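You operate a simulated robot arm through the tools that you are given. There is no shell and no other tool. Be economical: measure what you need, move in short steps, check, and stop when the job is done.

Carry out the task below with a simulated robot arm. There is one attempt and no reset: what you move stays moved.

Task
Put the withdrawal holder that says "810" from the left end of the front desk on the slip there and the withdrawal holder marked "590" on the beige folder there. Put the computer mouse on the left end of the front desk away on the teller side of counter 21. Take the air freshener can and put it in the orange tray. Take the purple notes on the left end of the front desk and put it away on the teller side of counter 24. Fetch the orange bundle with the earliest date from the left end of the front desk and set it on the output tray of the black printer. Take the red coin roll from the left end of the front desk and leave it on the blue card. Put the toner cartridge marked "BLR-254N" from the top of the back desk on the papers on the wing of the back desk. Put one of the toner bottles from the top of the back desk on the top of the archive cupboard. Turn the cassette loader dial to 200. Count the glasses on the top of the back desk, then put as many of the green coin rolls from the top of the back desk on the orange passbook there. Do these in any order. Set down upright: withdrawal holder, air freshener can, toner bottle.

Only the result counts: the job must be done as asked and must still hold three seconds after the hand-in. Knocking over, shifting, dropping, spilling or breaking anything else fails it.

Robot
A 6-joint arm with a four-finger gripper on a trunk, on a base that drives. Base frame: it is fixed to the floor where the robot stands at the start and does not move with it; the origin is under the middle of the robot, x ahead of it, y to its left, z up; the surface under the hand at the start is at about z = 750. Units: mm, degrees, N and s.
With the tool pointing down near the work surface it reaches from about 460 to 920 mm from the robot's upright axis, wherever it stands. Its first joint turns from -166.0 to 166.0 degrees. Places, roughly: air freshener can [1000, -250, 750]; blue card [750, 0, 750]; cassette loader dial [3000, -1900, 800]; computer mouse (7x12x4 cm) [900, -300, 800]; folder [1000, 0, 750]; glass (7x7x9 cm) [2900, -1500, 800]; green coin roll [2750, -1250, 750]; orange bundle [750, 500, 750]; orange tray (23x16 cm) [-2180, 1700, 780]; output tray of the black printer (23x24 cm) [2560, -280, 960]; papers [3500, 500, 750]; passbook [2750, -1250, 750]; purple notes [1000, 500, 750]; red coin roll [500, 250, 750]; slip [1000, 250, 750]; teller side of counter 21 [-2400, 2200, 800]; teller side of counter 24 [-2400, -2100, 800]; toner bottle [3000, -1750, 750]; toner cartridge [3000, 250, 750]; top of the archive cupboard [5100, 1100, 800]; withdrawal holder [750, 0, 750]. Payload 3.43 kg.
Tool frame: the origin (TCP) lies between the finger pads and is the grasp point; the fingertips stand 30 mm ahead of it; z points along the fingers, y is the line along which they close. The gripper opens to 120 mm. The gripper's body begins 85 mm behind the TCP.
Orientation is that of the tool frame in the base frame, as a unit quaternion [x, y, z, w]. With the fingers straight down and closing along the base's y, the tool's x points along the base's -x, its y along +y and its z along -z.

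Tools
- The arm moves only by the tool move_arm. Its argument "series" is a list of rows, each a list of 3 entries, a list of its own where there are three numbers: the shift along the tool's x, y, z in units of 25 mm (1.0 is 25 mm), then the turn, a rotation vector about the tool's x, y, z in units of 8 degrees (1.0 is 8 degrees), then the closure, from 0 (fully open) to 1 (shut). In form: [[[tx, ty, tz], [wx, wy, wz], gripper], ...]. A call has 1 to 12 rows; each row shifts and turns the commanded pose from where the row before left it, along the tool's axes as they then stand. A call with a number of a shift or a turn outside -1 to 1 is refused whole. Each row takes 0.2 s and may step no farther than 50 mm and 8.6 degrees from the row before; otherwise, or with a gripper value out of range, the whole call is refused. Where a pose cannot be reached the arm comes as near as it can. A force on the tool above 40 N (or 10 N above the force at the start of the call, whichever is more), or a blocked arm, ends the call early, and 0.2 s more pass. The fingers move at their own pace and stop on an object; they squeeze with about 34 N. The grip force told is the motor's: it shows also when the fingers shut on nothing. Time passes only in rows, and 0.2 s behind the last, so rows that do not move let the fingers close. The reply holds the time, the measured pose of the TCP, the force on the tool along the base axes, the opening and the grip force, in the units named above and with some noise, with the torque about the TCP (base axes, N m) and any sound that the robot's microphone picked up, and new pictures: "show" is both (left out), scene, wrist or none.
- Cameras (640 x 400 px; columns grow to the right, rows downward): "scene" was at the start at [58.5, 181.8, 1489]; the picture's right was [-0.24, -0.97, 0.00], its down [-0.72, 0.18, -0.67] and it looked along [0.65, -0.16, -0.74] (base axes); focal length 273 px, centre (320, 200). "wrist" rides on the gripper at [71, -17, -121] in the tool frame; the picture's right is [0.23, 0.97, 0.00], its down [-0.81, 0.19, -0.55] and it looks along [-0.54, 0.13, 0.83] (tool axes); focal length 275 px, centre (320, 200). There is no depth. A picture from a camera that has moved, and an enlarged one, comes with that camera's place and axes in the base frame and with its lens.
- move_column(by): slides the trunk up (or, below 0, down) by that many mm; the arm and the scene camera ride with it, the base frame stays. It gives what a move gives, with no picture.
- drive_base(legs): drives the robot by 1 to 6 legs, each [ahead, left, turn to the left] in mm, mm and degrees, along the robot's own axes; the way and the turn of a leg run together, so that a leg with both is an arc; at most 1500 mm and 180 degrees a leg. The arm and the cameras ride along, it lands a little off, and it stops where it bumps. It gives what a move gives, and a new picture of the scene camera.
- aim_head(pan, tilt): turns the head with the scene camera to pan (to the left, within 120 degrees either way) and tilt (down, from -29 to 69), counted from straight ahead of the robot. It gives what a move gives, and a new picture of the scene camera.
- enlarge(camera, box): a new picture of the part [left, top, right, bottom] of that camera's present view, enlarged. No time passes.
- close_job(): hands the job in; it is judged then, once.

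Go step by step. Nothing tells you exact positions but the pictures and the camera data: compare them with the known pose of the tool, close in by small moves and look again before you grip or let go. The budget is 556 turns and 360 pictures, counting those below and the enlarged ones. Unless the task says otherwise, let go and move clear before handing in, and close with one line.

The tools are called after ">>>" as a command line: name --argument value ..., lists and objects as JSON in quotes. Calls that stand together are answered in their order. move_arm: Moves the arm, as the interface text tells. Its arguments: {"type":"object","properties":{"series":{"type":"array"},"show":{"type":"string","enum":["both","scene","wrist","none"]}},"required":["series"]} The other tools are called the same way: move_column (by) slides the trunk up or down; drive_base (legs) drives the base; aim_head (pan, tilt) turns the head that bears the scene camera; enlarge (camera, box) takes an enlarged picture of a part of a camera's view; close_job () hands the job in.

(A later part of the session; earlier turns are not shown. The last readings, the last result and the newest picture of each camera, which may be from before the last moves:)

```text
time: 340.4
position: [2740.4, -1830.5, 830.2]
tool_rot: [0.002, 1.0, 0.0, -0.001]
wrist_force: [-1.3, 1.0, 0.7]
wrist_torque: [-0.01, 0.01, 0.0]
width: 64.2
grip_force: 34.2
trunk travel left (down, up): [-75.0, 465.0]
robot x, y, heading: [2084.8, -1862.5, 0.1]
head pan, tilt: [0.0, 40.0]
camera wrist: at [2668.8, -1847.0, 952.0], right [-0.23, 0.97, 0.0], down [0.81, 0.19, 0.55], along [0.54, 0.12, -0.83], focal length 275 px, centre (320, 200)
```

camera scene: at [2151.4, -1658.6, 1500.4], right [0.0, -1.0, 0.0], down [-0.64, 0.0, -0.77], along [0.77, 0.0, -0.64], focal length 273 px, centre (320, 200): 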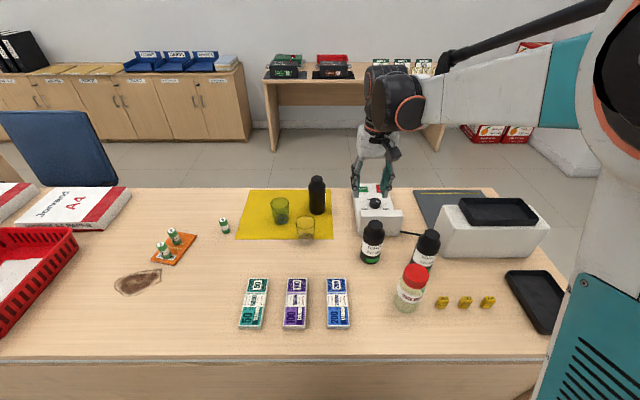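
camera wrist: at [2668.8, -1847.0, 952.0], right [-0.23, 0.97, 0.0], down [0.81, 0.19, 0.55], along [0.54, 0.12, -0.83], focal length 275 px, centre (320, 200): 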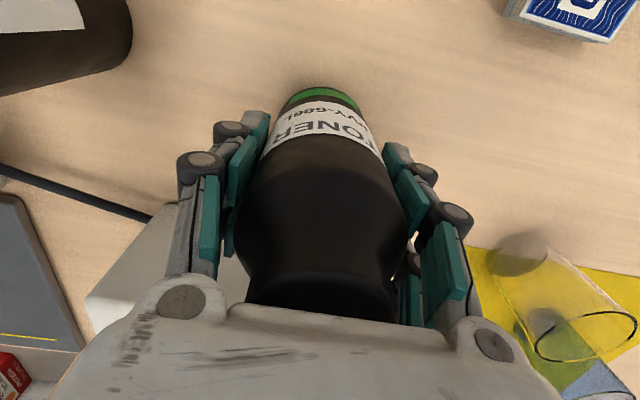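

Bottle gripped (64 mm). Lift gently, retract, raise trunk and go round to the archive cupboard.

>>> move_arm --series '[[[0, 0, -0.1], [0, 0, 0], 1], [[0, 0, -0.3], [0, 0, 0], 1], [[0, 0, -0.5], [0, 0, 0], 1], [[0, 0, -0.7], [0, 0, 0], 1], [[0, 0, -0.8], [0, 0, 0], 1], [[0, 0, -0.8], [0, 0, 0], 1], [[0, 0, -0.8], [0, 0, 0], 1], [[0.3, 0, -0.8], [0, 0, 0], 1], [[0.6, -0.3, -0.8], [0, 0, 0], 1], [[0.7, -0.4, -0.4], [0, 0, 0], 1], [[0.7, -0.4, 0], [0, 0, 0], 1], [[0.6, -0.2, 0], [0, 0, 0], 1]]' --show "wrist"

>>> move_column --by 200

>>> drive_base --legs '[[-160, 0, 0], [0, 1480, 0], [0, 1480, 0], [0, 350, 0]]'

```text
time: 343.0
position: [2667.8, -1860.8, 980.6]
tool_rot: [0.002, 1.0, -0.001, -0.001]
wrist_force: [0.0, 0.9, -2.7]
wrist_torque: [0.01, 0.01, 0.0]
width: 64.7
grip_force: 34.5
trunk travel left (down, up): [-75.0, 465.0]
robot x, y, heading: [2081.3, -1859.6, 0.0]
head pan, tilt: [0.0, 40.0]
camera wrist: at [2595.6, -1878.3, 1102.6], right [-0.23, 0.97, 0.0], down [0.81, 0.19, 0.55], along [0.54, 0.12, -0.83], focal length 275 px, centre (320, 200)
```

wrist: 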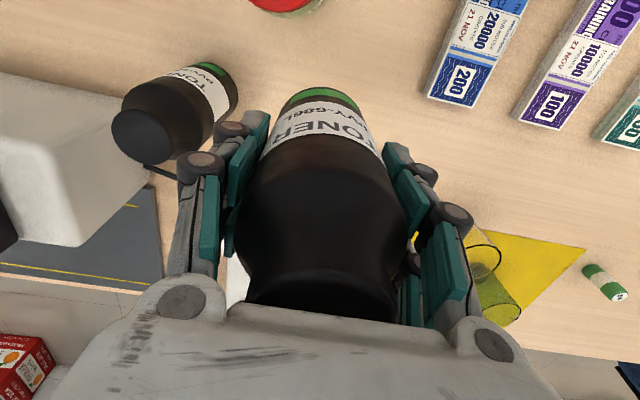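

```text
time: 345.2
position: [2667.6, -1860.1, 1180.1]
tool_rot: [0.002, 1.0, 0.0, 0.0]
wrist_force: [-0.2, 0.6, -3.3]
wrist_torque: [0.01, 0.01, -0.02]
width: 64.4
grip_force: 34.0
trunk travel left (down, up): [-275.0, 265.0]
robot x, y, heading: [2078.9, -1855.2, -0.1]
head pan, tilt: [0.0, 40.0]
```

```text
time: 362.4
position: [2498.7, 1457.5, 1180.3]
tool_rot: [-0.003, 1.0, -0.002, 0.0]
wrist_force: [0.0, -0.8, -2.7]
wrist_torque: [0.0, -0.01, 0.01]
width: 64.8
grip_force: 34.0
trunk travel left (down, up): [-275.0, 265.0]
robot x, y, heading: [1916.8, 1449.8, 0.6]
head pan, tilt: [0.0, 40.0]
camera scene: at [1979.9, 1655.0, 1700.3], right [0.01, -1.0, 0.0], down [-0.64, -0.01, -0.77], along [0.77, 0.01, -0.64], focal length 273 px, centre (320, 200)
```

scene: 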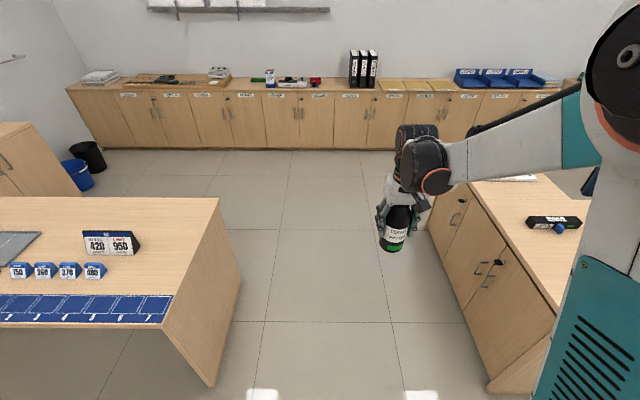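

>>> enlarge --camera "scene" --box '[180, 40, 420, 160]'

>>> enlarge --camera "scene" --box '[330, 40, 570, 160]'

```text
2.67 times, centred on (300, 100) of scene
camera zoom: at [1979.9, 1655.0, 1700.3], right [0.01, -1.0, 0.0], down [-0.64, -0.01, -0.77], along [0.77, 0.01, -0.64], focal length 729 px, centre (373, 467)
```

zoom: 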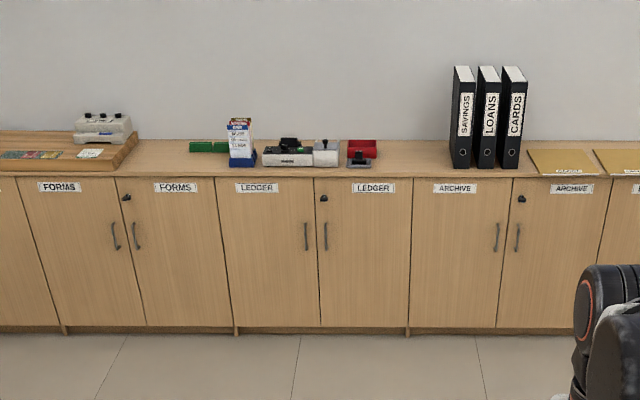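

```text
2.67 times, centred on (450, 100) of scene
camera zoom: at [1979.9, 1655.0, 1700.3], right [0.01, -1.0, 0.0], down [-0.64, -0.01, -0.77], along [0.77, 0.01, -0.64], focal length 729 px, centre (-27, 467)
```

zoom: 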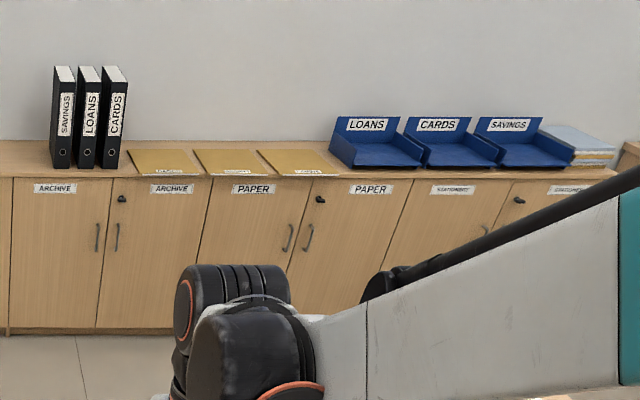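

Archive cupboard is the one under the black binders; there is a free spot left of them. I drive over.

>>> drive_base --legs '[[1100, 0, -0.6], [1000, 0, 0]]'

>>> aim_head --pan 0 --tilt 45

```text
time: 372.8
position: [4597.7, 1448.7, 1181.8]
tool_rot: [0.003, 1.0, 0.0, 0.0]
wrist_force: [0.5, -0.3, -3.1]
wrist_torque: [-0.02, 0.0, 0.0]
width: 64.3
grip_force: 34.1
trunk travel left (down, up): [-275.0, 265.0]
robot x, y, heading: [4011.3, 1452.0, -0.2]
head pan, tilt: [0.0, 40.0]
camera scene: at [4081.8, 1653.4, 1700.4], right [0.0, -1.0, 0.0], down [-0.64, 0.0, -0.77], along [0.77, 0.0, -0.64], focal length 273 px, centre (320, 200)
```

scene: 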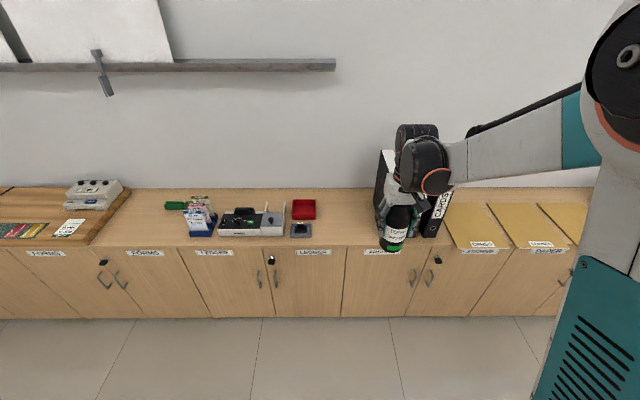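

```text
time: 373.5
position: [4597.3, 1448.7, 1182.1]
tool_rot: [0.004, 1.0, 0.0, 0.0]
wrist_force: [0.5, 0.2, -3.7]
wrist_torque: [-0.02, 0.02, 0.01]
width: 64.1
grip_force: 34.0
trunk travel left (down, up): [-275.0, 265.0]
robot x, y, heading: [4015.3, 1451.8, -0.3]
head pan, tilt: [0.0, 45.0]
camera scene: at [4077.8, 1653.4, 1693.2], right [0.0, -1.0, 0.0], down [-0.71, 0.0, -0.71], along [0.71, 0.0, -0.71], focal length 273 px, centre (320, 200)
```

scene: 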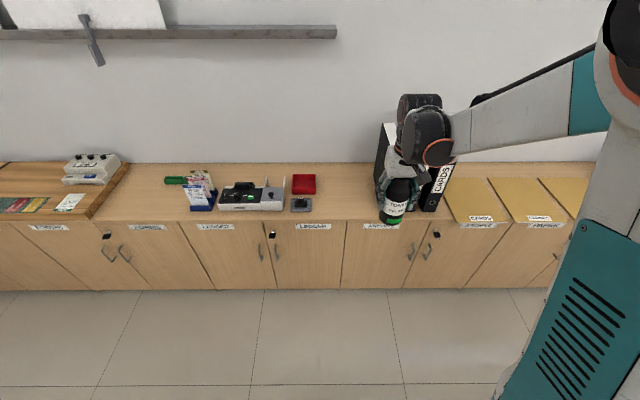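

>>> drive_base --legs '[[220, 0, 0]]'

>>> move_column --by -200

>>> move_arm --series '[[[-0.6, 0, 0], [0, 0, 0], 1], [[-0.9, 0, 0], [0, 0, 0], 1], [[-0.9, 0, 0], [0, 0, 0], 1], [[-0.9, 0, 0], [0, 0, 0], 1], [[-0.6, 0, 0], [0, 0, 0], 1], [[0, 0, 0], [0, 0, 0], 1]]'

```text
time: 375.1
position: [4817.6, 1446.5, 1182.5]
tool_rot: [0.005, 1.0, 0.0, 0.001]
wrist_force: [0.6, 0.5, -4.3]
wrist_torque: [-0.04, 0.0, -0.01]
width: 64.4
grip_force: 33.8
trunk travel left (down, up): [-275.0, 265.0]
robot x, y, heading: [4234.7, 1451.0, -0.2]
head pan, tilt: [0.0, 45.0]
camera scene: at [4298.4, 1652.0, 1693.0], right [-0.01, -1.0, 0.0], down [-0.71, 0.0, -0.71], along [0.71, 0.0, -0.71], focal length 273 px, centre (320, 200)
```

scene: 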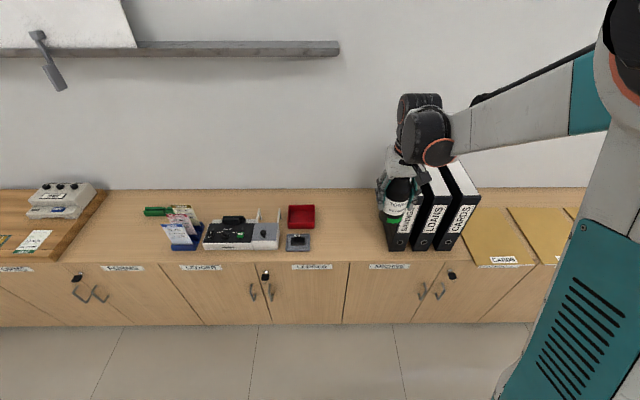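

```text
time: 377.3
position: [4815.3, 1446.8, 981.5]
tool_rot: [0.005, 1.0, 0.0, -0.001]
wrist_force: [0.0, -1.0, -2.3]
wrist_torque: [-0.01, -0.03, -0.01]
width: 64.4
grip_force: 34.3
trunk travel left (down, up): [-75.0, 465.0]
robot x, y, heading: [4230.9, 1452.5, -0.6]
head pan, tilt: [0.0, 45.0]
```

```text
time: 378.7
position: [4914.3, 1445.0, 980.9]
tool_rot: [0.005, 1.0, -0.001, 0.001]
wrist_force: [0.2, 0.5, -3.5]
wrist_torque: [0.01, -0.01, 0.01]
width: 64.3
grip_force: 33.6
trunk travel left (down, up): [-75.0, 465.0]
robot x, y, heading: [4234.6, 1452.5, -0.2]
head pan, tilt: [0.0, 45.0]
camera scene: at [4297.2, 1652.0, 1493.1], right [-0.01, -1.0, 0.0], down [-0.71, 0.0, -0.71], along [0.71, 0.0, -0.71], focal length 273 px, centre (320, 200)
camera wrist: at [4842.4, 1429.4, 1102.2], right [-0.22, 0.98, 0.0], down [0.81, 0.19, 0.55], along [0.54, 0.12, -0.83], focal length 275 px, centre (320, 200)
```

scene: 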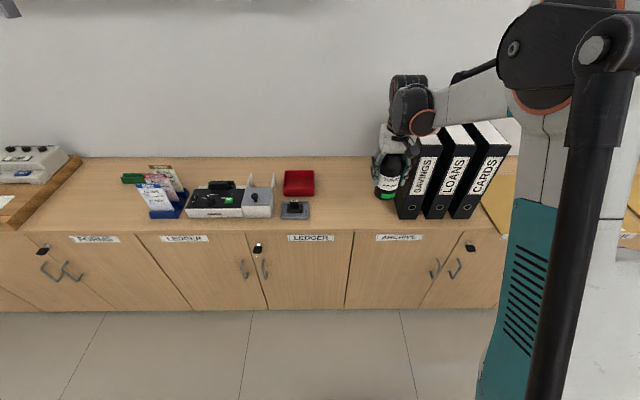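
wrist: 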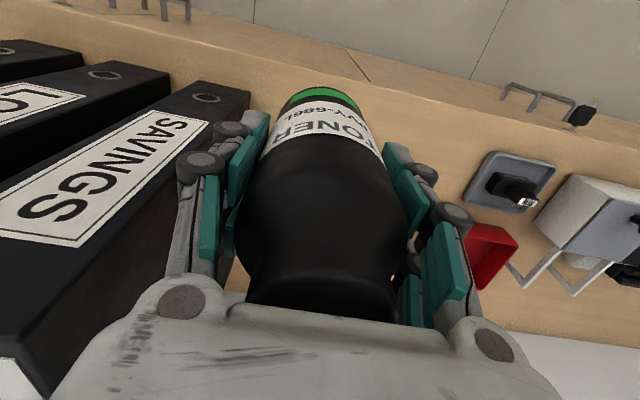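

Free zone is y≈1360–1545 beside the binders. I aim for (4985,1465) and descend carefully.

>>> move_arm --series '[[[-0.5, 0.4, 0], [0, 0, 0], 1], [[-0.9, 0.4, 0], [0, 0, 0], 1], [[-0.9, 0, 0], [0, 0, 0], 1], [[-0.5, 0, 0.5], [0, 0, 0], 1], [[0, 0, 0.9], [0, 0, 0], 1], [[0, 0, 0.9], [0, 0, 0], 1], [[0, 0, 0.9], [0, 0, 0], 1], [[0, 0, 0.9], [0, 0, 0], 1], [[0, 0, 0.9], [0, 0, 0], 1], [[0, 0, 0], [0, 0, 0], 1]]'

```text
time: 380.9
position: [4984.5, 1465.2, 856.4]
tool_rot: [0.004, 1.0, 0.0, -0.001]
wrist_force: [-0.7, -0.1, -3.0]
wrist_torque: [-0.01, 0.02, 0.04]
width: 64.2
grip_force: 34.2
trunk travel left (down, up): [-75.0, 465.0]
robot x, y, heading: [4229.4, 1450.8, -0.6]
head pan, tilt: [0.0, 45.0]
camera scene: at [4297.4, 1652.0, 1493.1], right [-0.01, -1.0, 0.0], down [-0.71, 0.0, -0.71], along [0.71, 0.0, -0.71], focal length 273 px, centre (320, 200)
camera wrist: at [4911.8, 1448.9, 976.6], right [-0.22, 0.97, 0.0], down [0.81, 0.19, 0.55], along [0.54, 0.12, -0.83], focal length 275 px, centre (320, 200)
```

scene: 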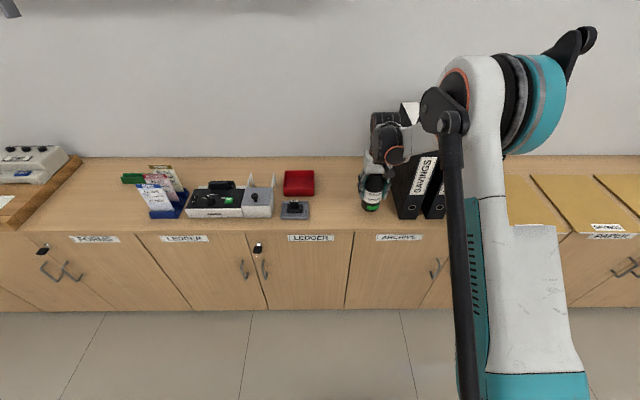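
wrist: 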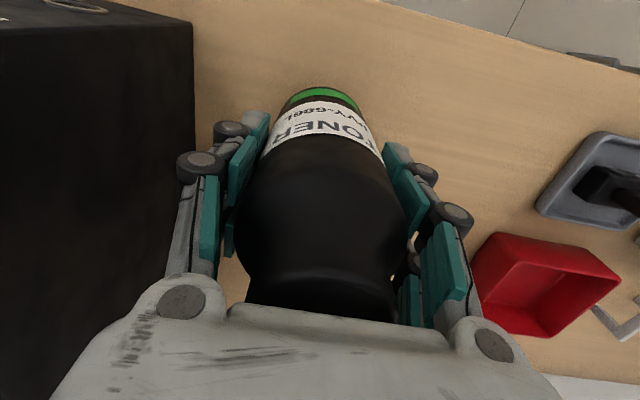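

>>> move_arm --series '[[[0, 0, 0.9], [0, 0, 0], 1], [[0, 0, 0.7], [0, 0, 0], 1], [[0, 0, 0.3], [0, 0, 0], 1], [[0, 0, 0.15], [0, 0, 0], 1], [[0, 0, 0.15], [0, 0, 0], 1], [[0, 0, 0], [0, 0, 0], 1]]' --show "none"

>>> move_arm --series '[[[0, 0, 0.12], [0, 0, 0], 1], [[0, 0, 0.12], [0, 0, 0], 1], [[0, 0, 0.12], [0, 0, 0], 1], [[0, 0, 0], [0, 0, 0], 1]]' --show "scene"

```text
time: 381.6
position: [4981.5, 1465.7, 823.4]
tool_rot: [0.004, 1.0, 0.001, 0.0]
wrist_force: [-8.4, 0.1, 37.5]
wrist_torque: [0.34, -0.19, 0.0]
width: 64.7
grip_force: 33.6
trunk travel left (down, up): [-75.0, 465.0]
robot x, y, heading: [4232.1, 1451.6, -0.8]
head pan, tilt: [0.0, 45.0]
stopped in row 3: the force on the tool passed its limit at 76 N (the readings are from after the stop); the commanded pose is now the measured one
```

```text
time: 381.9
position: [4981.9, 1465.7, 822.1]
tool_rot: [0.004, 1.0, 0.001, 0.0]
wrist_force: [-8.2, 0.6, 32.1]
wrist_torque: [0.2, -0.27, 0.06]
width: 64.5
grip_force: 34.1
trunk travel left (down, up): [-75.0, 465.0]
robot x, y, heading: [4231.8, 1452.9, -0.4]
head pan, tilt: [0.0, 45.0]
stopped in row 1: the force on the tool passed its limit at 54 N (the readings are from after the stop); the commanded pose is now the measured one
camera scene: at [4292.8, 1652.0, 1493.4], right [-0.01, -1.0, 0.0], down [-0.71, 0.0, -0.71], along [0.71, 0.0, -0.71], focal length 273 px, centre (320, 200)
```

scene: 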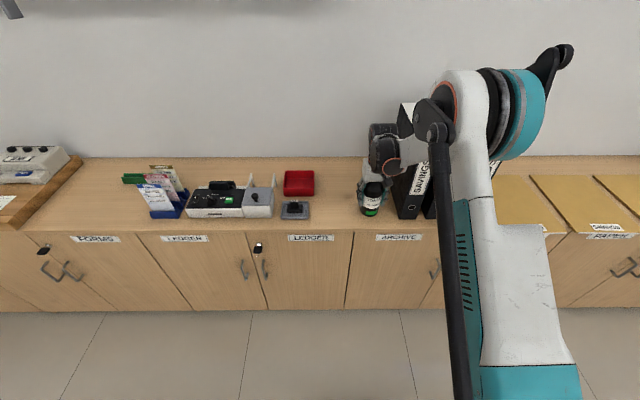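

Surface contact at z≈745. Ease up slightly and release.

>>> move_arm --series '[[[0, 0, -0.1], [0, 0, 0], 1], [[0, 0, 0], [0, 0, 0], 1]]' --show "none"

```text
time: 382.5
position: [4983.2, 1464.7, 823.2]
tool_rot: [0.004, 1.0, 0.0, 0.0]
wrist_force: [-6.9, -1.4, 13.8]
wrist_torque: [-0.04, 0.02, -0.02]
width: 64.5
grip_force: 34.0
trunk travel left (down, up): [-75.0, 465.0]
robot x, y, heading: [4232.5, 1451.1, -0.5]
head pan, tilt: [0.0, 45.0]
```

>>> move_arm --series '[[[0.03, 0, -0.06], [0, 0, 0], 1], [[0, 0, 0], [0, 0, 0], 0.44], [[0, 0, 0], [0, 0, 0], 0.38], [[0, 0, 0], [0, 0, 0], 0.3], [[0, 0, 0], [0, 0, 0], 0.3], [[0, 0, -0.5], [0, 0, 0], 0.3], [[0, 0, -1], [0, 0, 0], 0.3], [[0, 0, -1], [0, 0, 0], 0.3], [[0, 0, -1], [0, 0, 0], 0.3], [[0, 0, -1], [0, 0, 0], 0.3], [[0, 0, -1], [0, 0, 0], 0.3], [[0, 0, -1], [0, 0, 0], 0.3]]'

```text
time: 385.1
position: [4982.8, 1465.0, 985.8]
tool_rot: [0.005, 1.0, 0.0, 0.0]
wrist_force: [0.2, -0.5, -0.1]
wrist_torque: [-0.01, 0.03, 0.01]
width: 84.2
grip_force: 0.0
trunk travel left (down, up): [-75.0, 465.0]
robot x, y, heading: [4232.5, 1452.2, -0.4]
head pan, tilt: [0.0, 45.0]
camera scene: at [4296.8, 1652.1, 1493.2], right [-0.01, -1.0, 0.0], down [-0.71, 0.0, -0.71], along [0.71, 0.0, -0.71], focal length 273 px, centre (320, 200)
camera wrist: at [4911.6, 1449.3, 1107.7], right [-0.22, 0.97, 0.0], down [0.81, 0.19, 0.55], along [0.54, 0.12, -0.83], focal length 275 px, centre (320, 200)
```

scene: 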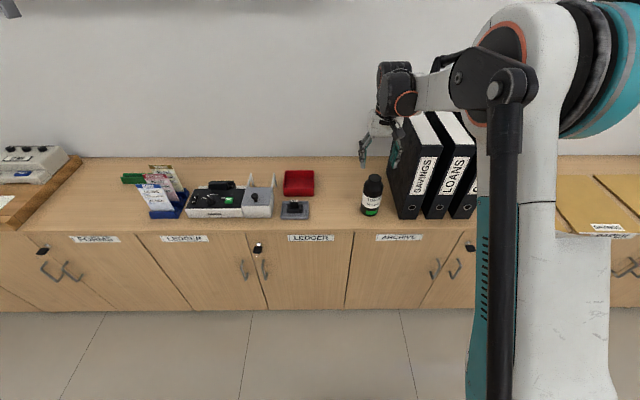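
wrist: 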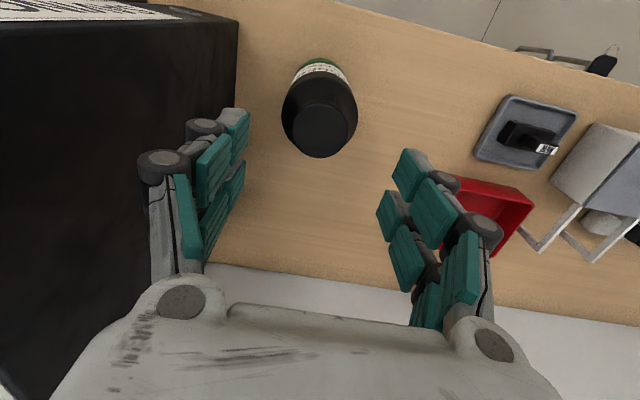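

Bottle stands on the archive cupboard. Retract and go to the left end of the back desk for the BLR-254N cartridge.

>>> move_arm --series '[[[1, 0, 0], [0, 0, 0], 0.3], [[1, 0, 0], [0, 0, 0], 0.3], [[1, 0, 0], [0, 0, 0], 0.3], [[1, 0, 0], [0, 0, 0], 0.3], [[1, 0, 0], [0, 0, 0], 0.3], [[1, 0, 0], [0, 0, 0], 0], [[1, 0, 0], [0, 0, 0], 0]]' --show "none"

>>> drive_base --legs '[[-1080, 0, 0], [0, 0, -90], [200, 0, 0]]'

```text
time: 386.7
position: [4807.3, 1467.0, 986.3]
tool_rot: [0.005, 1.0, -0.001, 0.001]
wrist_force: [1.0, 0.1, -0.1]
wrist_torque: [0.01, 0.02, -0.01]
width: 120.2
grip_force: 0.0
trunk travel left (down, up): [-75.0, 465.0]
robot x, y, heading: [4232.7, 1447.5, -0.3]
head pan, tilt: [0.0, 45.0]
```

```text
time: 397.3
position: [3157.7, 685.6, 985.9]
tool_rot: [0.716, 0.698, 0.0, 0.0]
wrist_force: [-0.4, -0.6, 0.7]
wrist_torque: [-0.01, 0.01, 0.03]
width: 119.9
grip_force: 0.1
trunk travel left (down, up): [-75.0, 465.0]
robot x, y, heading: [3152.7, 1257.4, -91.2]
head pan, tilt: [0.0, 45.0]
camera scene: at [3352.7, 1194.1, 1493.1], right [-1.0, 0.02, 0.0], down [0.02, 0.71, -0.71], along [-0.02, -0.71, -0.71], focal length 273 px, centre (320, 200)
```

scene: 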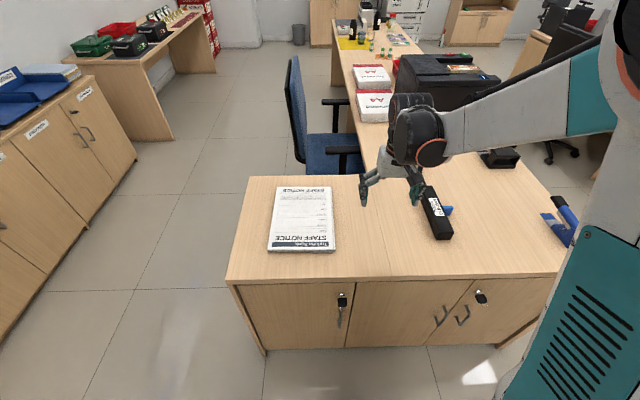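

Cartridge near (2935,554); papers centre ≈(3390,549). Hover over the cartridge.

>>> move_arm --series '[[[-0.5, -1, 0], [0, 0, 0], 0], [[-0.5, -1, 0], [0, 0, 0], 0], [[-0.5, -1, 0], [0, 0, 0], 0], [[-0.5, -1, 0], [0, 0, 0], 0], [[-0.5, -1, 0], [0, 0, 0], 0], [[-0.5, -1, 0], [0, 0, 0], 0], [[-0.5, -1, 0], [0, 0, 0], 0], [[-0.5, -1, 0.5], [0, 0, 0], 0], [[0, -0.7, 0.5], [0, 0, 0], 0], [[0, 0, 0.5], [0, 0, 0], 0], [[0, 0, 0], [0, 0, 0], 0]]' --show "wrist"

```text
time: 399.7
position: [2939.0, 590.3, 948.9]
tool_rot: [0.717, 0.697, 0.0, 0.001]
wrist_force: [0.0, -0.3, 0.9]
wrist_torque: [0.01, -0.02, 0.03]
width: 119.7
grip_force: 0.0
trunk travel left (down, up): [-75.0, 465.0]
robot x, y, heading: [3152.5, 1259.7, -91.7]
head pan, tilt: [0.0, 45.0]
camera wrist: at [2922.3, 661.4, 1069.4], right [0.98, 0.2, 0.0], down [0.17, -0.82, 0.55], along [0.11, -0.54, -0.83], focal length 275 px, centre (320, 200)
```

wrist: 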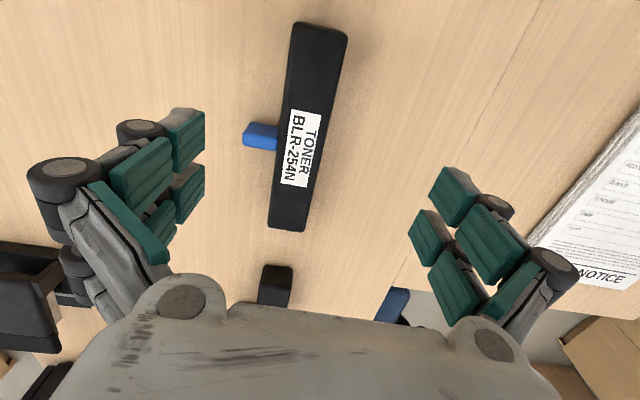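

The cartridge lies along y, centre (2926,540), with a blue tab mid-side; I grip beside the tab at y≈573.

>>> move_arm --series '[[[-0.7, -0.55, 1], [0, 0, -0.27], 0], [[0, 0, 1], [0, 0, 0], 0], [[0, 0, 1], [0, 0, 0], 0], [[0, 0, 1], [0, 0, 0], 0], [[0, 0, 1], [0, 0, 0], 0], [[0, 0, 0], [0, 0, 0], 0]]' --show "wrist"

```text
time: 401.1
position: [2922.6, 573.7, 822.2]
tool_rot: [0.704, 0.711, 0.0, 0.0]
wrist_force: [-0.8, 0.2, -0.2]
wrist_torque: [0.03, 0.02, -0.02]
width: 119.8
grip_force: 0.0
trunk travel left (down, up): [-75.0, 465.0]
robot x, y, heading: [3152.9, 1261.4, -91.4]
head pan, tilt: [0.0, 45.0]
camera wrist: at [2905.2, 644.2, 944.2], right [0.97, 0.24, 0.0], down [0.2, -0.81, 0.55], along [0.13, -0.54, -0.83], focal length 275 px, centre (320, 200)
```

wrist: 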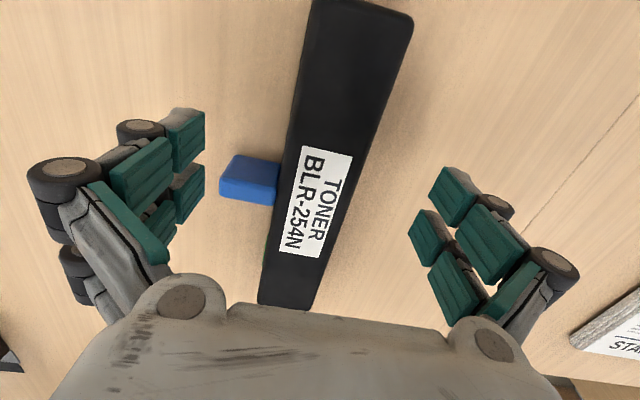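

>>> move_arm --series '[[[0.35, 0.12, 0.6], [0, 0, 0], 0], [[0, 0, 0.8], [0, 0, 0], 0], [[0, 0, 0], [0, 0, 0], 0.2], [[0, 0, 0], [0, 0, 0], 0.4], [[0, 0, 0], [0, 0, 0], 0.6], [[0, 0, 0], [0, 0, 0], 1], [[0, 0, 0], [0, 0, 0], 1]]' --show "wrist"

```text
time: 402.7
position: [2926.1, 581.1, 789.1]
tool_rot: [0.703, 0.711, 0.0, -0.001]
wrist_force: [-0.7, 0.5, 1.9]
wrist_torque: [-0.03, 0.12, -0.21]
width: 49.6
grip_force: 33.8
trunk travel left (down, up): [-75.0, 465.0]
robot x, y, heading: [3153.8, 1258.5, -91.4]
head pan, tilt: [0.0, 45.0]
camera wrist: at [2908.3, 653.1, 910.1], right [0.97, 0.24, 0.0], down [0.2, -0.81, 0.55], along [0.13, -0.54, -0.83], focal length 275 px, centre (320, 200)
```

wrist: 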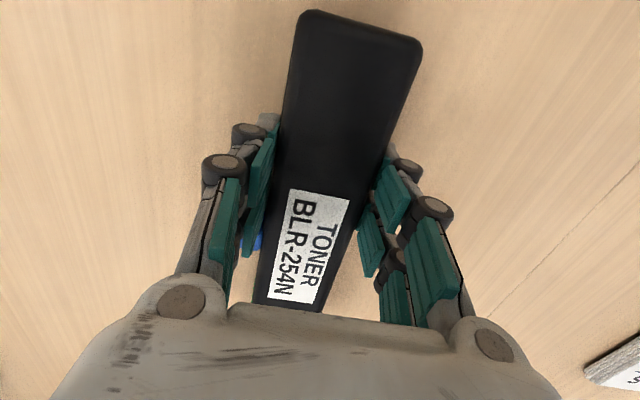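

>>> move_arm --series '[[[0, 0, -0.1], [0, 0, 0], 1], [[0, 0, -0.2], [0, 0, 0], 1], [[0, 0, -0.4], [0, 0, 0], 1], [[0, 0, -0.5], [0, 0, 0], 1], [[0, 0, 0], [0, 0, 0], 1]]'

```text
time: 403.9
position: [2925.1, 582.0, 818.2]
tool_rot: [0.703, 0.711, 0.0, 0.0]
wrist_force: [-0.4, -0.1, -4.1]
wrist_torque: [0.17, -0.02, 0.0]
width: 49.8
grip_force: 34.0
trunk travel left (down, up): [-75.0, 465.0]
robot x, y, heading: [3155.2, 1262.5, -91.5]
head pan, tilt: [0.0, 45.0]
camera scene: at [3352.5, 1193.8, 1493.1], right [-1.0, 0.02, 0.0], down [0.02, 0.71, -0.71], along [-0.02, -0.71, -0.71], focal length 273 px, centre (320, 200)
camera wrist: at [2907.3, 652.7, 939.4], right [0.97, 0.24, 0.0], down [0.2, -0.81, 0.55], along [0.13, -0.54, -0.83], focal length 275 px, centre (320, 200)
```

scene: 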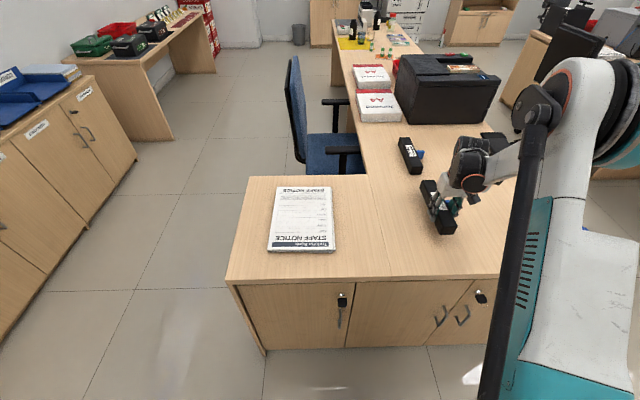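
wrist: 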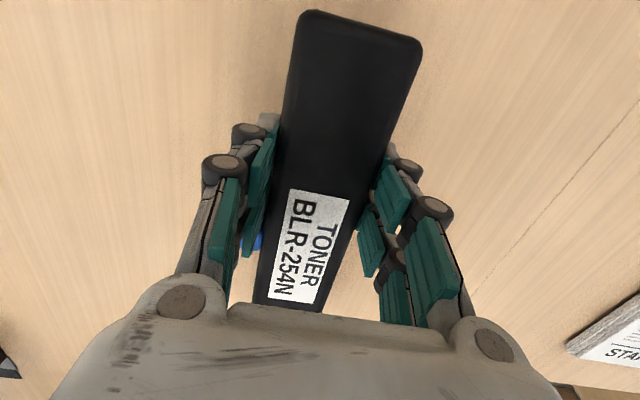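

Held level. Carry to the papers.

>>> move_arm --series '[[[0, 0, -0.6], [0, 0, 0], 1], [[0, 0, -0.8], [0, 0, 0], 1], [[0, 0.3, -0.8], [0, 0, 0], 1], [[0, 0.6, -0.4], [0, 0, 0], 1], [[0, 0.8, 0], [0, 0, 0], 1], [[0, 1, 0], [0, 0, 0], 1], [[0, 1, 0], [0, 0, 0], 1], [[0, 1, 0], [0, 0, 0], 1], [[0, 1, 0], [0, 0, 0], 1], [[0, 1, 0], [0, 0, 0], 1], [[0, 1, 0], [0, 0, 0], 1], [[0, 1, 0], [0, 0, 0], 1]]' --show "none"

>>> move_arm --series '[[[0, 1, 0], [0, 0, 0], 1], [[0, 1, 0], [0, 0, 0], 1], [[0, 1, 0], [0, 0, 0], 1], [[0, 1, 0], [0, 0, 0], 1], [[0, 1, 0], [0, 0, 0], 1], [[0, 1, 0], [0, 0, 0], 1], [[0, 1, 0], [0, 0, 0], 1], [[0, 1, 0], [0, 0, 0], 1], [[0, 0.9, 0], [0, 0, 0], 1], [[0, 0.5, 0], [0, 0, 0], 1], [[0, 0, 0], [0, 0, 0], 1]]'

```text
time: 406.5
position: [3144.9, 583.9, 882.4]
tool_rot: [0.704, 0.711, 0.001, -0.001]
wrist_force: [0.2, -0.5, -3.9]
wrist_torque: [0.16, -0.01, 0.02]
width: 49.8
grip_force: 34.3
trunk travel left (down, up): [-75.0, 465.0]
robot x, y, heading: [3152.7, 1261.3, -91.4]
head pan, tilt: [0.0, 45.0]
```

```text
time: 408.9
position: [3379.7, 587.1, 882.4]
tool_rot: [0.703, 0.711, 0.0, 0.0]
wrist_force: [0.3, -0.7, -4.4]
wrist_torque: [0.2, 0.0, -0.01]
width: 49.5
grip_force: 33.9
trunk travel left (down, up): [-75.0, 465.0]
robot x, y, heading: [3150.6, 1265.0, -91.2]
head pan, tilt: [0.0, 45.0]
camera scene: at [3353.0, 1193.6, 1493.1], right [-1.0, 0.02, 0.0], down [0.02, 0.71, -0.71], along [-0.02, -0.71, -0.71], focal length 273 px, centre (320, 200)
camera wrist: at [3361.5, 658.0, 1003.7], right [0.97, 0.24, 0.0], down [0.2, -0.81, 0.55], along [0.13, -0.54, -0.83], focal length 275 px, centre (320, 200)
```

scene: 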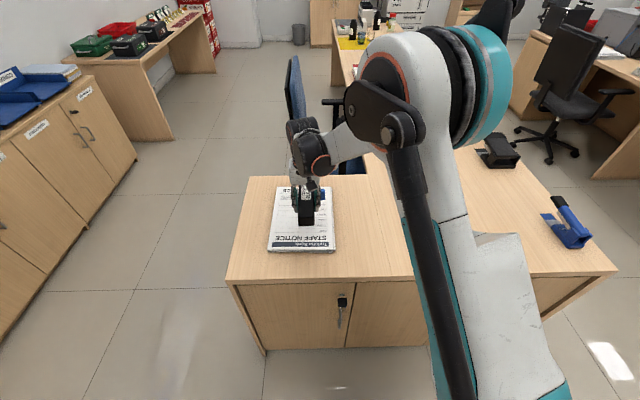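
wrist: 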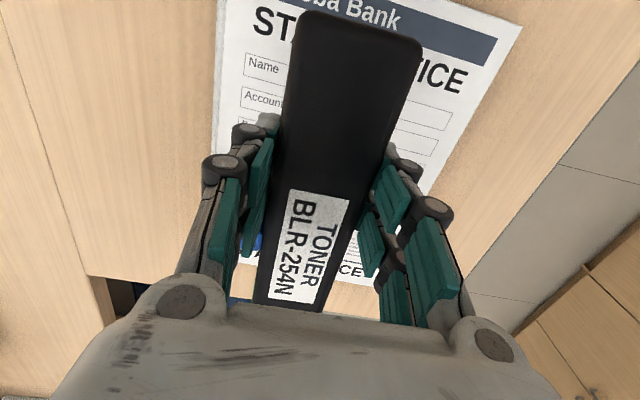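

>>> move_arm --series '[[[0, 0.5, 0.4], [0, 0, 0], 1], [[0, 0, 0.7], [0, 0, 0], 1], [[0, 0, 0.5], [0, 0, 0], 1], [[0, 0, 0.25], [0, 0, 0], 1], [[0, 0, 0.15], [0, 0, 0], 1], [[0, 0, 0], [0, 0, 0], 1]]' --show "none"

>>> move_arm --series '[[[0, 0, 0.15], [0, 0, 0], 1], [[0, 0, 0.15], [0, 0, 0], 1], [[0, 0, 0], [0, 0, 0], 1]]' --show "none"

```text
time: 410.3
position: [3391.2, 588.4, 833.2]
tool_rot: [0.704, 0.711, 0.001, -0.001]
wrist_force: [0.3, 0.4, -4.7]
wrist_torque: [0.2, -0.02, 0.05]
width: 49.6
grip_force: 33.8
trunk travel left (down, up): [-75.0, 465.0]
robot x, y, heading: [3153.7, 1259.3, -91.4]
head pan, tilt: [0.0, 45.0]
```

```text
time: 411.1
position: [3389.9, 586.7, 824.7]
tool_rot: [0.704, 0.711, 0.0, 0.0]
wrist_force: [-0.5, -0.5, -5.0]
wrist_torque: [0.17, -0.03, 0.01]
width: 49.7
grip_force: 33.9
trunk travel left (down, up): [-75.0, 465.0]
robot x, y, heading: [3150.8, 1257.9, -91.3]
head pan, tilt: [0.0, 45.0]
```

>>> move_arm --series '[[[0, 0, 0.12], [0, 0, 0], 1], [[0, 0, 0.12], [0, 0, 0], 1], [[0, 0, 0.12], [0, 0, 0], 1], [[0, 0, 0], [0, 0, 0], 1]]' --show "none"

```text
time: 412.1
position: [3390.8, 586.4, 816.5]
tool_rot: [0.703, 0.711, 0.0, -0.001]
wrist_force: [0.4, -0.4, -4.0]
wrist_torque: [0.23, -0.05, 0.0]
width: 49.7
grip_force: 34.5
trunk travel left (down, up): [-75.0, 465.0]
robot x, y, heading: [3155.4, 1259.0, -91.3]
head pan, tilt: [0.0, 45.0]
```

>>> move_arm --series '[[[0, 0, 0.12], [0, 0, 0], 1], [[0, 0, 0.12], [0, 0, 0], 1], [[0, 0, 0.12], [0, 0, 0], 1], [[0, 0, 0], [0, 0, 0], 1]]' --show "wrist"

```text
time: 413.1
position: [3391.2, 588.2, 808.1]
tool_rot: [0.704, 0.71, 0.0, -0.001]
wrist_force: [0.2, 0.4, -4.0]
wrist_torque: [0.19, -0.02, 0.01]
width: 49.8
grip_force: 34.2
trunk travel left (down, up): [-75.0, 465.0]
robot x, y, heading: [3153.1, 1260.0, -91.5]
head pan, tilt: [0.0, 45.0]
camera wrist: at [3373.3, 657.9, 928.5], right [0.97, 0.24, 0.0], down [0.2, -0.81, 0.55], along [0.13, -0.54, -0.83], focal length 275 px, centre (320, 200)
```

wrist: 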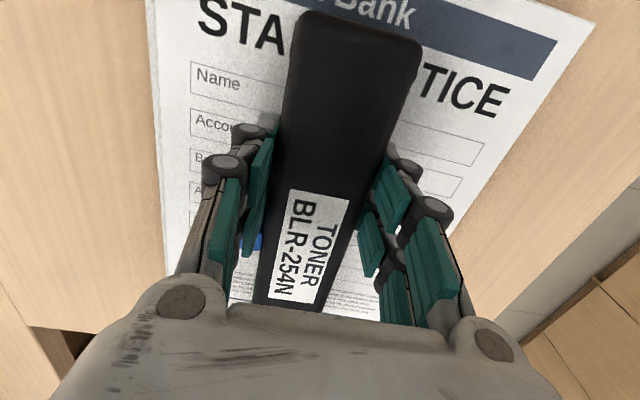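

>>> move_arm --series '[[[0, 0, 0.1], [0, 0, 0], 1], [[0, 0, 0.1], [0, 0, 0], 1], [[0, 0, 0.1], [0, 0, 0], 1], [[0, 0, 0], [0, 0, 0], 1]]' --show "none"

```text
time: 414.1
position: [3391.4, 588.0, 801.3]
tool_rot: [0.703, 0.712, -0.001, 0.001]
wrist_force: [2.2, -3.3, 29.7]
wrist_torque: [-0.14, -0.11, 0.01]
width: 49.7
grip_force: 33.2
trunk travel left (down, up): [-75.0, 465.0]
robot x, y, heading: [3151.7, 1259.0, -91.5]
head pan, tilt: [0.0, 45.0]
```

>>> move_arm --series '[[[0, 0, -0.1], [0, 0, 0], 1], [[0, 0, 0], [0, 0, 0], 0.5], [[0, 0, 0], [0, 0, 0], 0.3], [[0, 0, 0], [0, 0, 0], 0.3], [[0, 0, -0.5], [0, 0, 0], 0.3], [[0, 0, -1], [0, 0, 0], 0.3], [[0, 0, -1], [0, 0, 0], 0.3], [[0, 0, -1], [0, 0, 0], 0.3], [[0, 0, -1], [0, 0, 0], 0.3], [[0, 0, -1], [0, 0, 0], 0.3]]'

```text
time: 416.3
position: [3390.5, 587.1, 940.1]
tool_rot: [0.703, 0.711, 0.0, 0.0]
wrist_force: [0.1, 0.4, -0.7]
wrist_torque: [0.04, -0.03, 0.02]
width: 84.1
grip_force: 0.1
trunk travel left (down, up): [-75.0, 465.0]
robot x, y, heading: [3152.6, 1260.5, -91.7]
head pan, tilt: [0.0, 45.0]
camera scene: at [3352.8, 1194.0, 1493.2], right [-1.0, 0.02, 0.0], down [0.02, 0.71, -0.71], along [-0.02, -0.71, -0.71], focal length 273 px, centre (320, 200)
camera wrist: at [3372.9, 658.6, 1060.8], right [0.97, 0.24, 0.0], down [0.2, -0.81, 0.55], along [0.13, -0.54, -0.83], focal length 275 px, centre (320, 200)
```

scene: 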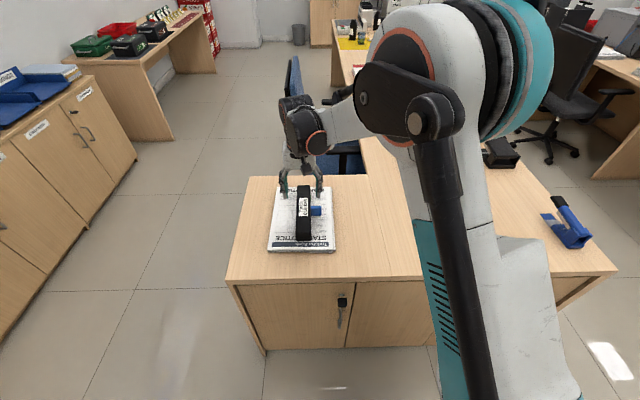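
wrist: 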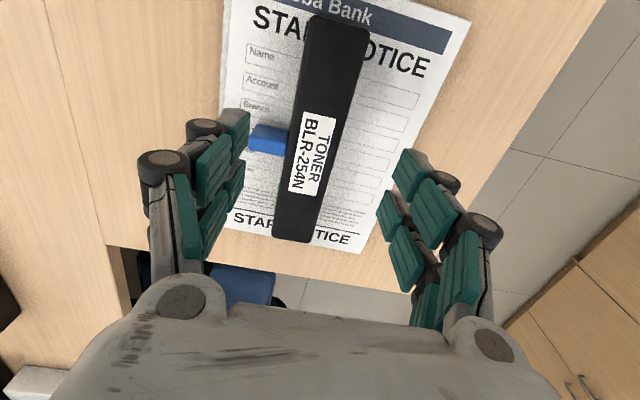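

Cartridge is on the papers. Last: the air freshener can. Retract and drive into the aisle facing the front desk from behind.

>>> move_arm --series '[[[0.5, -1, -1], [0, 0, 0], 0], [[0.5, -1, -1], [0, 0, 0], 0], [[0.5, -1, -1], [0, 0, 0], 0], [[0.5, -1, 0], [0, 0, 0], 0], [[0.5, -1, 0], [0, 0, 0], 0], [[0.5, -1, 0], [0, 0, 0], 0], [[0.5, -1, 0], [0, 0, 0], 0], [[0.5, -1, 0], [0, 0, 0], 0], [[0, -1, 0], [0, 0, 0], 0]]' --show "none"

>>> move_column --by 60

>>> drive_base --legs '[[-220, 0, 1.5], [0, -1400, 0], [0, 0, -90], [0, 1450, 0]]'

>>> aim_head --pan 10 --tilt 40

```text
time: 418.3
position: [3164.7, 684.9, 1014.6]
tool_rot: [0.703, 0.711, 0.0, -0.001]
wrist_force: [-0.4, 0.1, 0.4]
wrist_torque: [-0.01, 0.01, 0.01]
width: 120.2
grip_force: 0.0
trunk travel left (down, up): [-75.0, 465.0]
robot x, y, heading: [3152.1, 1258.6, -91.5]
head pan, tilt: [0.0, 45.0]
```

```text
time: 419.3
position: [3165.0, 685.0, 1074.9]
tool_rot: [0.704, 0.711, -0.001, 0.0]
wrist_force: [0.1, 0.8, -0.3]
wrist_torque: [0.01, -0.04, -0.03]
width: 120.0
grip_force: 0.0
trunk travel left (down, up): [-135.0, 405.0]
robot x, y, heading: [3153.4, 1261.2, -91.3]
head pan, tilt: [0.0, 45.0]
```

```text
time: 438.1
position: [1151.1, 31.2, 1074.6]
tool_rot: [1.0, 0.006, 0.0, 0.0]
wrist_force: [0.8, 0.5, 0.0]
wrist_torque: [-0.04, 0.01, -0.02]
width: 120.2
grip_force: 0.1
trunk travel left (down, up): [-135.0, 405.0]
robot x, y, heading: [1725.6, 46.2, 178.8]
head pan, tilt: [0.0, 45.0]
camera scene: at [1661.2, -154.8, 1553.2], right [0.03, 1.0, 0.0], down [0.71, -0.02, -0.71], along [-0.71, 0.02, -0.71], focal length 273 px, centre (320, 200)
```

scene: 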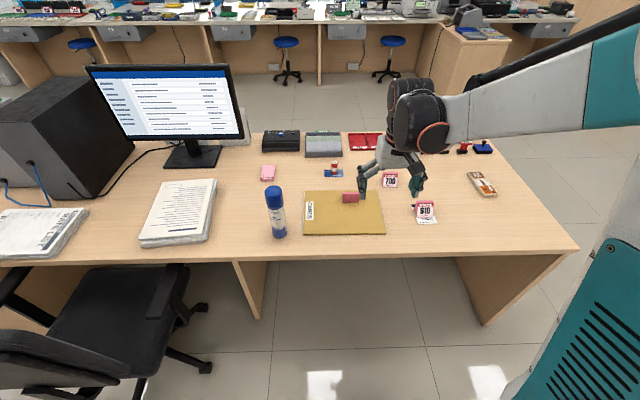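

```text
time: 438.9
position: [1151.5, 30.1, 1074.1]
tool_rot: [1.0, 0.005, 0.0, 0.0]
wrist_force: [-0.6, 0.0, 0.9]
wrist_torque: [0.02, 0.0, -0.01]
width: 119.8
grip_force: 0.1
trunk travel left (down, up): [-135.0, 405.0]
robot x, y, heading: [1722.8, 44.5, 178.5]
head pan, tilt: [10.0, 40.0]
camera scene: at [1658.4, -169.4, 1560.4], right [-0.15, 0.99, 0.0], down [0.64, 0.1, -0.77], along [-0.76, -0.11, -0.64], focal length 273 px, centre (320, 200)
```

scene: 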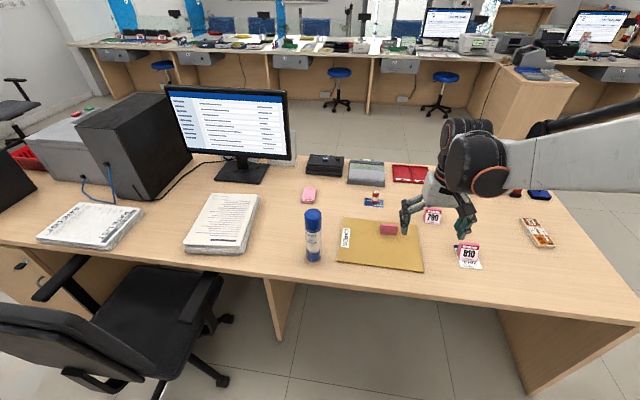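

Can at about (1035,-287), top near z≈970. I move above it to look.

>>> move_arm --series '[[[-0.3, 1, 0], [0, 0, 0], 0], [[-0.3, 1, 0], [0, 0, 0], 0], [[-0.3, 1, 0], [0, 0, 0], 0], [[-0.3, 1, 0], [0, 0, 0], 0], [[-0.3, 1, 0], [0, 0, 0], 0], [[-0.3, 1, 0], [0, 0, 0], 0], [[-0.3, 1, 0], [0, 0, 0], 0], [[-0.3, 1, 0], [0, 0, 0], 0], [[-0.3, 1, 0], [0, 0, 0], 0], [[-0.3, 1, 0], [0, 0, 0], 0], [[-0.3, 1, 0], [0, 0, 0], 0], [[-0.3, 1, 0], [0, 0, 0], 0]]' --show "wrist"

```text
time: 441.5
position: [1065.0, -270.5, 1074.8]
tool_rot: [1.0, 0.006, 0.001, 0.001]
wrist_force: [-0.6, -0.1, -0.1]
wrist_torque: [0.01, -0.03, 0.0]
width: 120.4
grip_force: 0.1
trunk travel left (down, up): [-135.0, 405.0]
robot x, y, heading: [1725.7, 42.3, 178.3]
head pan, tilt: [10.0, 40.0]
camera wrist: at [1135.0, -253.2, 1195.6], right [0.24, -0.97, 0.0], down [-0.81, -0.2, 0.55], along [-0.54, -0.13, -0.83], focal length 275 px, centre (320, 200)
```

wrist: 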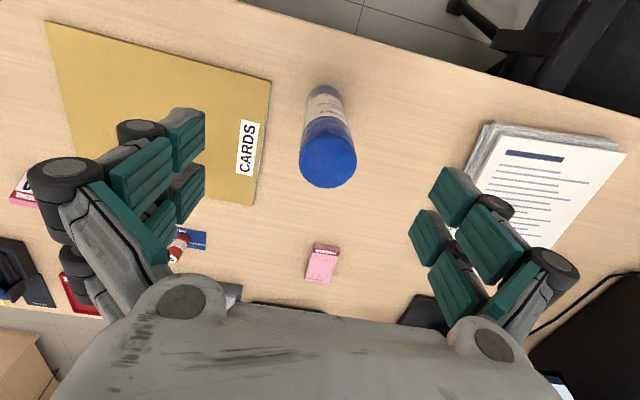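

>>> move_arm --series '[[[-0.9, 0.35, 0.5], [0, 0, 0], 0], [[-0.86, 0.35, 1], [0, 0, 0], 0], [[0, 0, 0.5], [0, 0, 0], 0], [[0, 0, 0], [0, 0, 0], 0]]' --show "wrist"

```text
time: 442.5
position: [1021.4, -287.6, 1024.3]
tool_rot: [1.0, 0.005, 0.0, -0.001]
wrist_force: [1.0, 0.4, 0.4]
wrist_torque: [0.02, -0.02, 0.0]
width: 120.2
grip_force: 0.1
trunk travel left (down, up): [-135.0, 405.0]
robot x, y, heading: [1721.8, 44.9, 178.5]
head pan, tilt: [10.0, 40.0]
camera wrist: at [1091.8, -270.5, 1146.1], right [0.24, -0.97, 0.0], down [-0.81, -0.2, 0.55], along [-0.54, -0.13, -0.83], focal length 275 px, centre (320, 200)
```

wrist: 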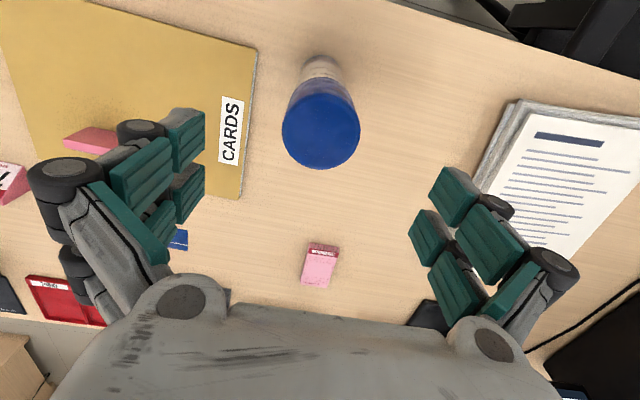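

>>> move_arm --series '[[[0.45, -0.1, 0.5], [0, 0, 0], 0], [[0, 0, 0.5], [0, 0, 0], 0], [[0, 0, 0], [0, 0, 0], 0]]' --show "wrist"

```text
time: 443.3
position: [1031.6, -285.5, 1000.2]
tool_rot: [1.0, 0.005, 0.0, 0.0]
wrist_force: [0.1, -0.8, -0.4]
wrist_torque: [0.05, -0.05, 0.02]
width: 119.9
grip_force: 0.1
trunk travel left (down, up): [-135.0, 405.0]
robot x, y, heading: [1730.1, 44.6, 178.5]
head pan, tilt: [10.0, 40.0]
camera wrist: at [1102.9, -268.1, 1121.1], right [0.24, -0.97, 0.0], down [-0.81, -0.2, 0.55], along [-0.54, -0.13, -0.83], focal length 275 px, centre (320, 200)
```

wrist: 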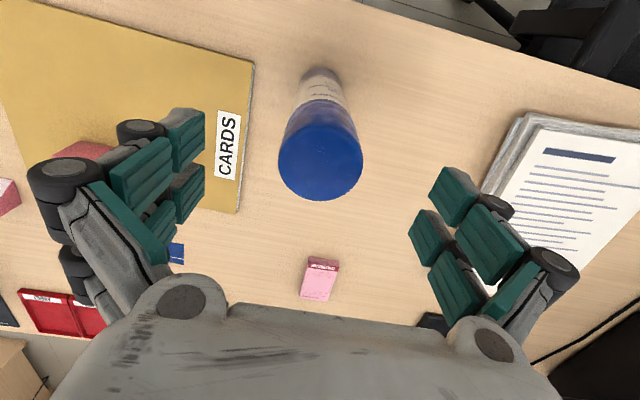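

>>> move_arm --series '[[[-0.12, 0, 1], [0, 0, 0], 0], [[0, 0, 1], [0, 0, 0], 0], [[0, 0, 1], [0, 0, 0], 0], [[0, 0, 0.9], [0, 0, 0], 0], [[0, 0, 0], [0, 0, 0], 0]]'

```text
time: 444.5
position: [1029.5, -285.0, 901.7]
tool_rot: [1.0, 0.004, 0.0, 0.0]
wrist_force: [-0.3, 0.6, -0.1]
wrist_torque: [0.01, -0.02, 0.02]
width: 120.0
grip_force: 0.0
trunk travel left (down, up): [-135.0, 405.0]
robot x, y, heading: [1724.4, 38.5, 178.6]
head pan, tilt: [10.0, 40.0]
camera scene: at [1658.1, -169.8, 1560.4], right [-0.15, 0.99, 0.0], down [0.64, 0.1, -0.77], along [-0.76, -0.11, -0.64], focal length 273 px, centre (320, 200)
camera wrist: at [1099.8, -267.8, 1023.1], right [0.24, -0.97, 0.0], down [-0.81, -0.2, 0.55], along [-0.54, -0.13, -0.83], focal length 275 px, centre (320, 200)
```

scene: 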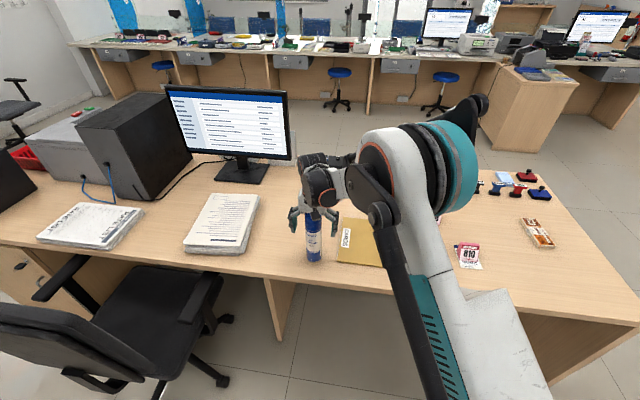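
wrist: 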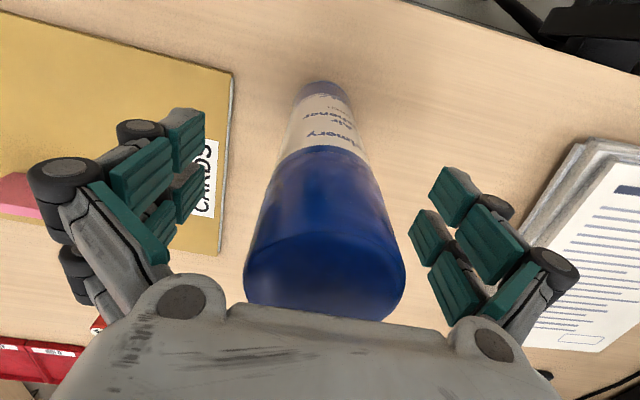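

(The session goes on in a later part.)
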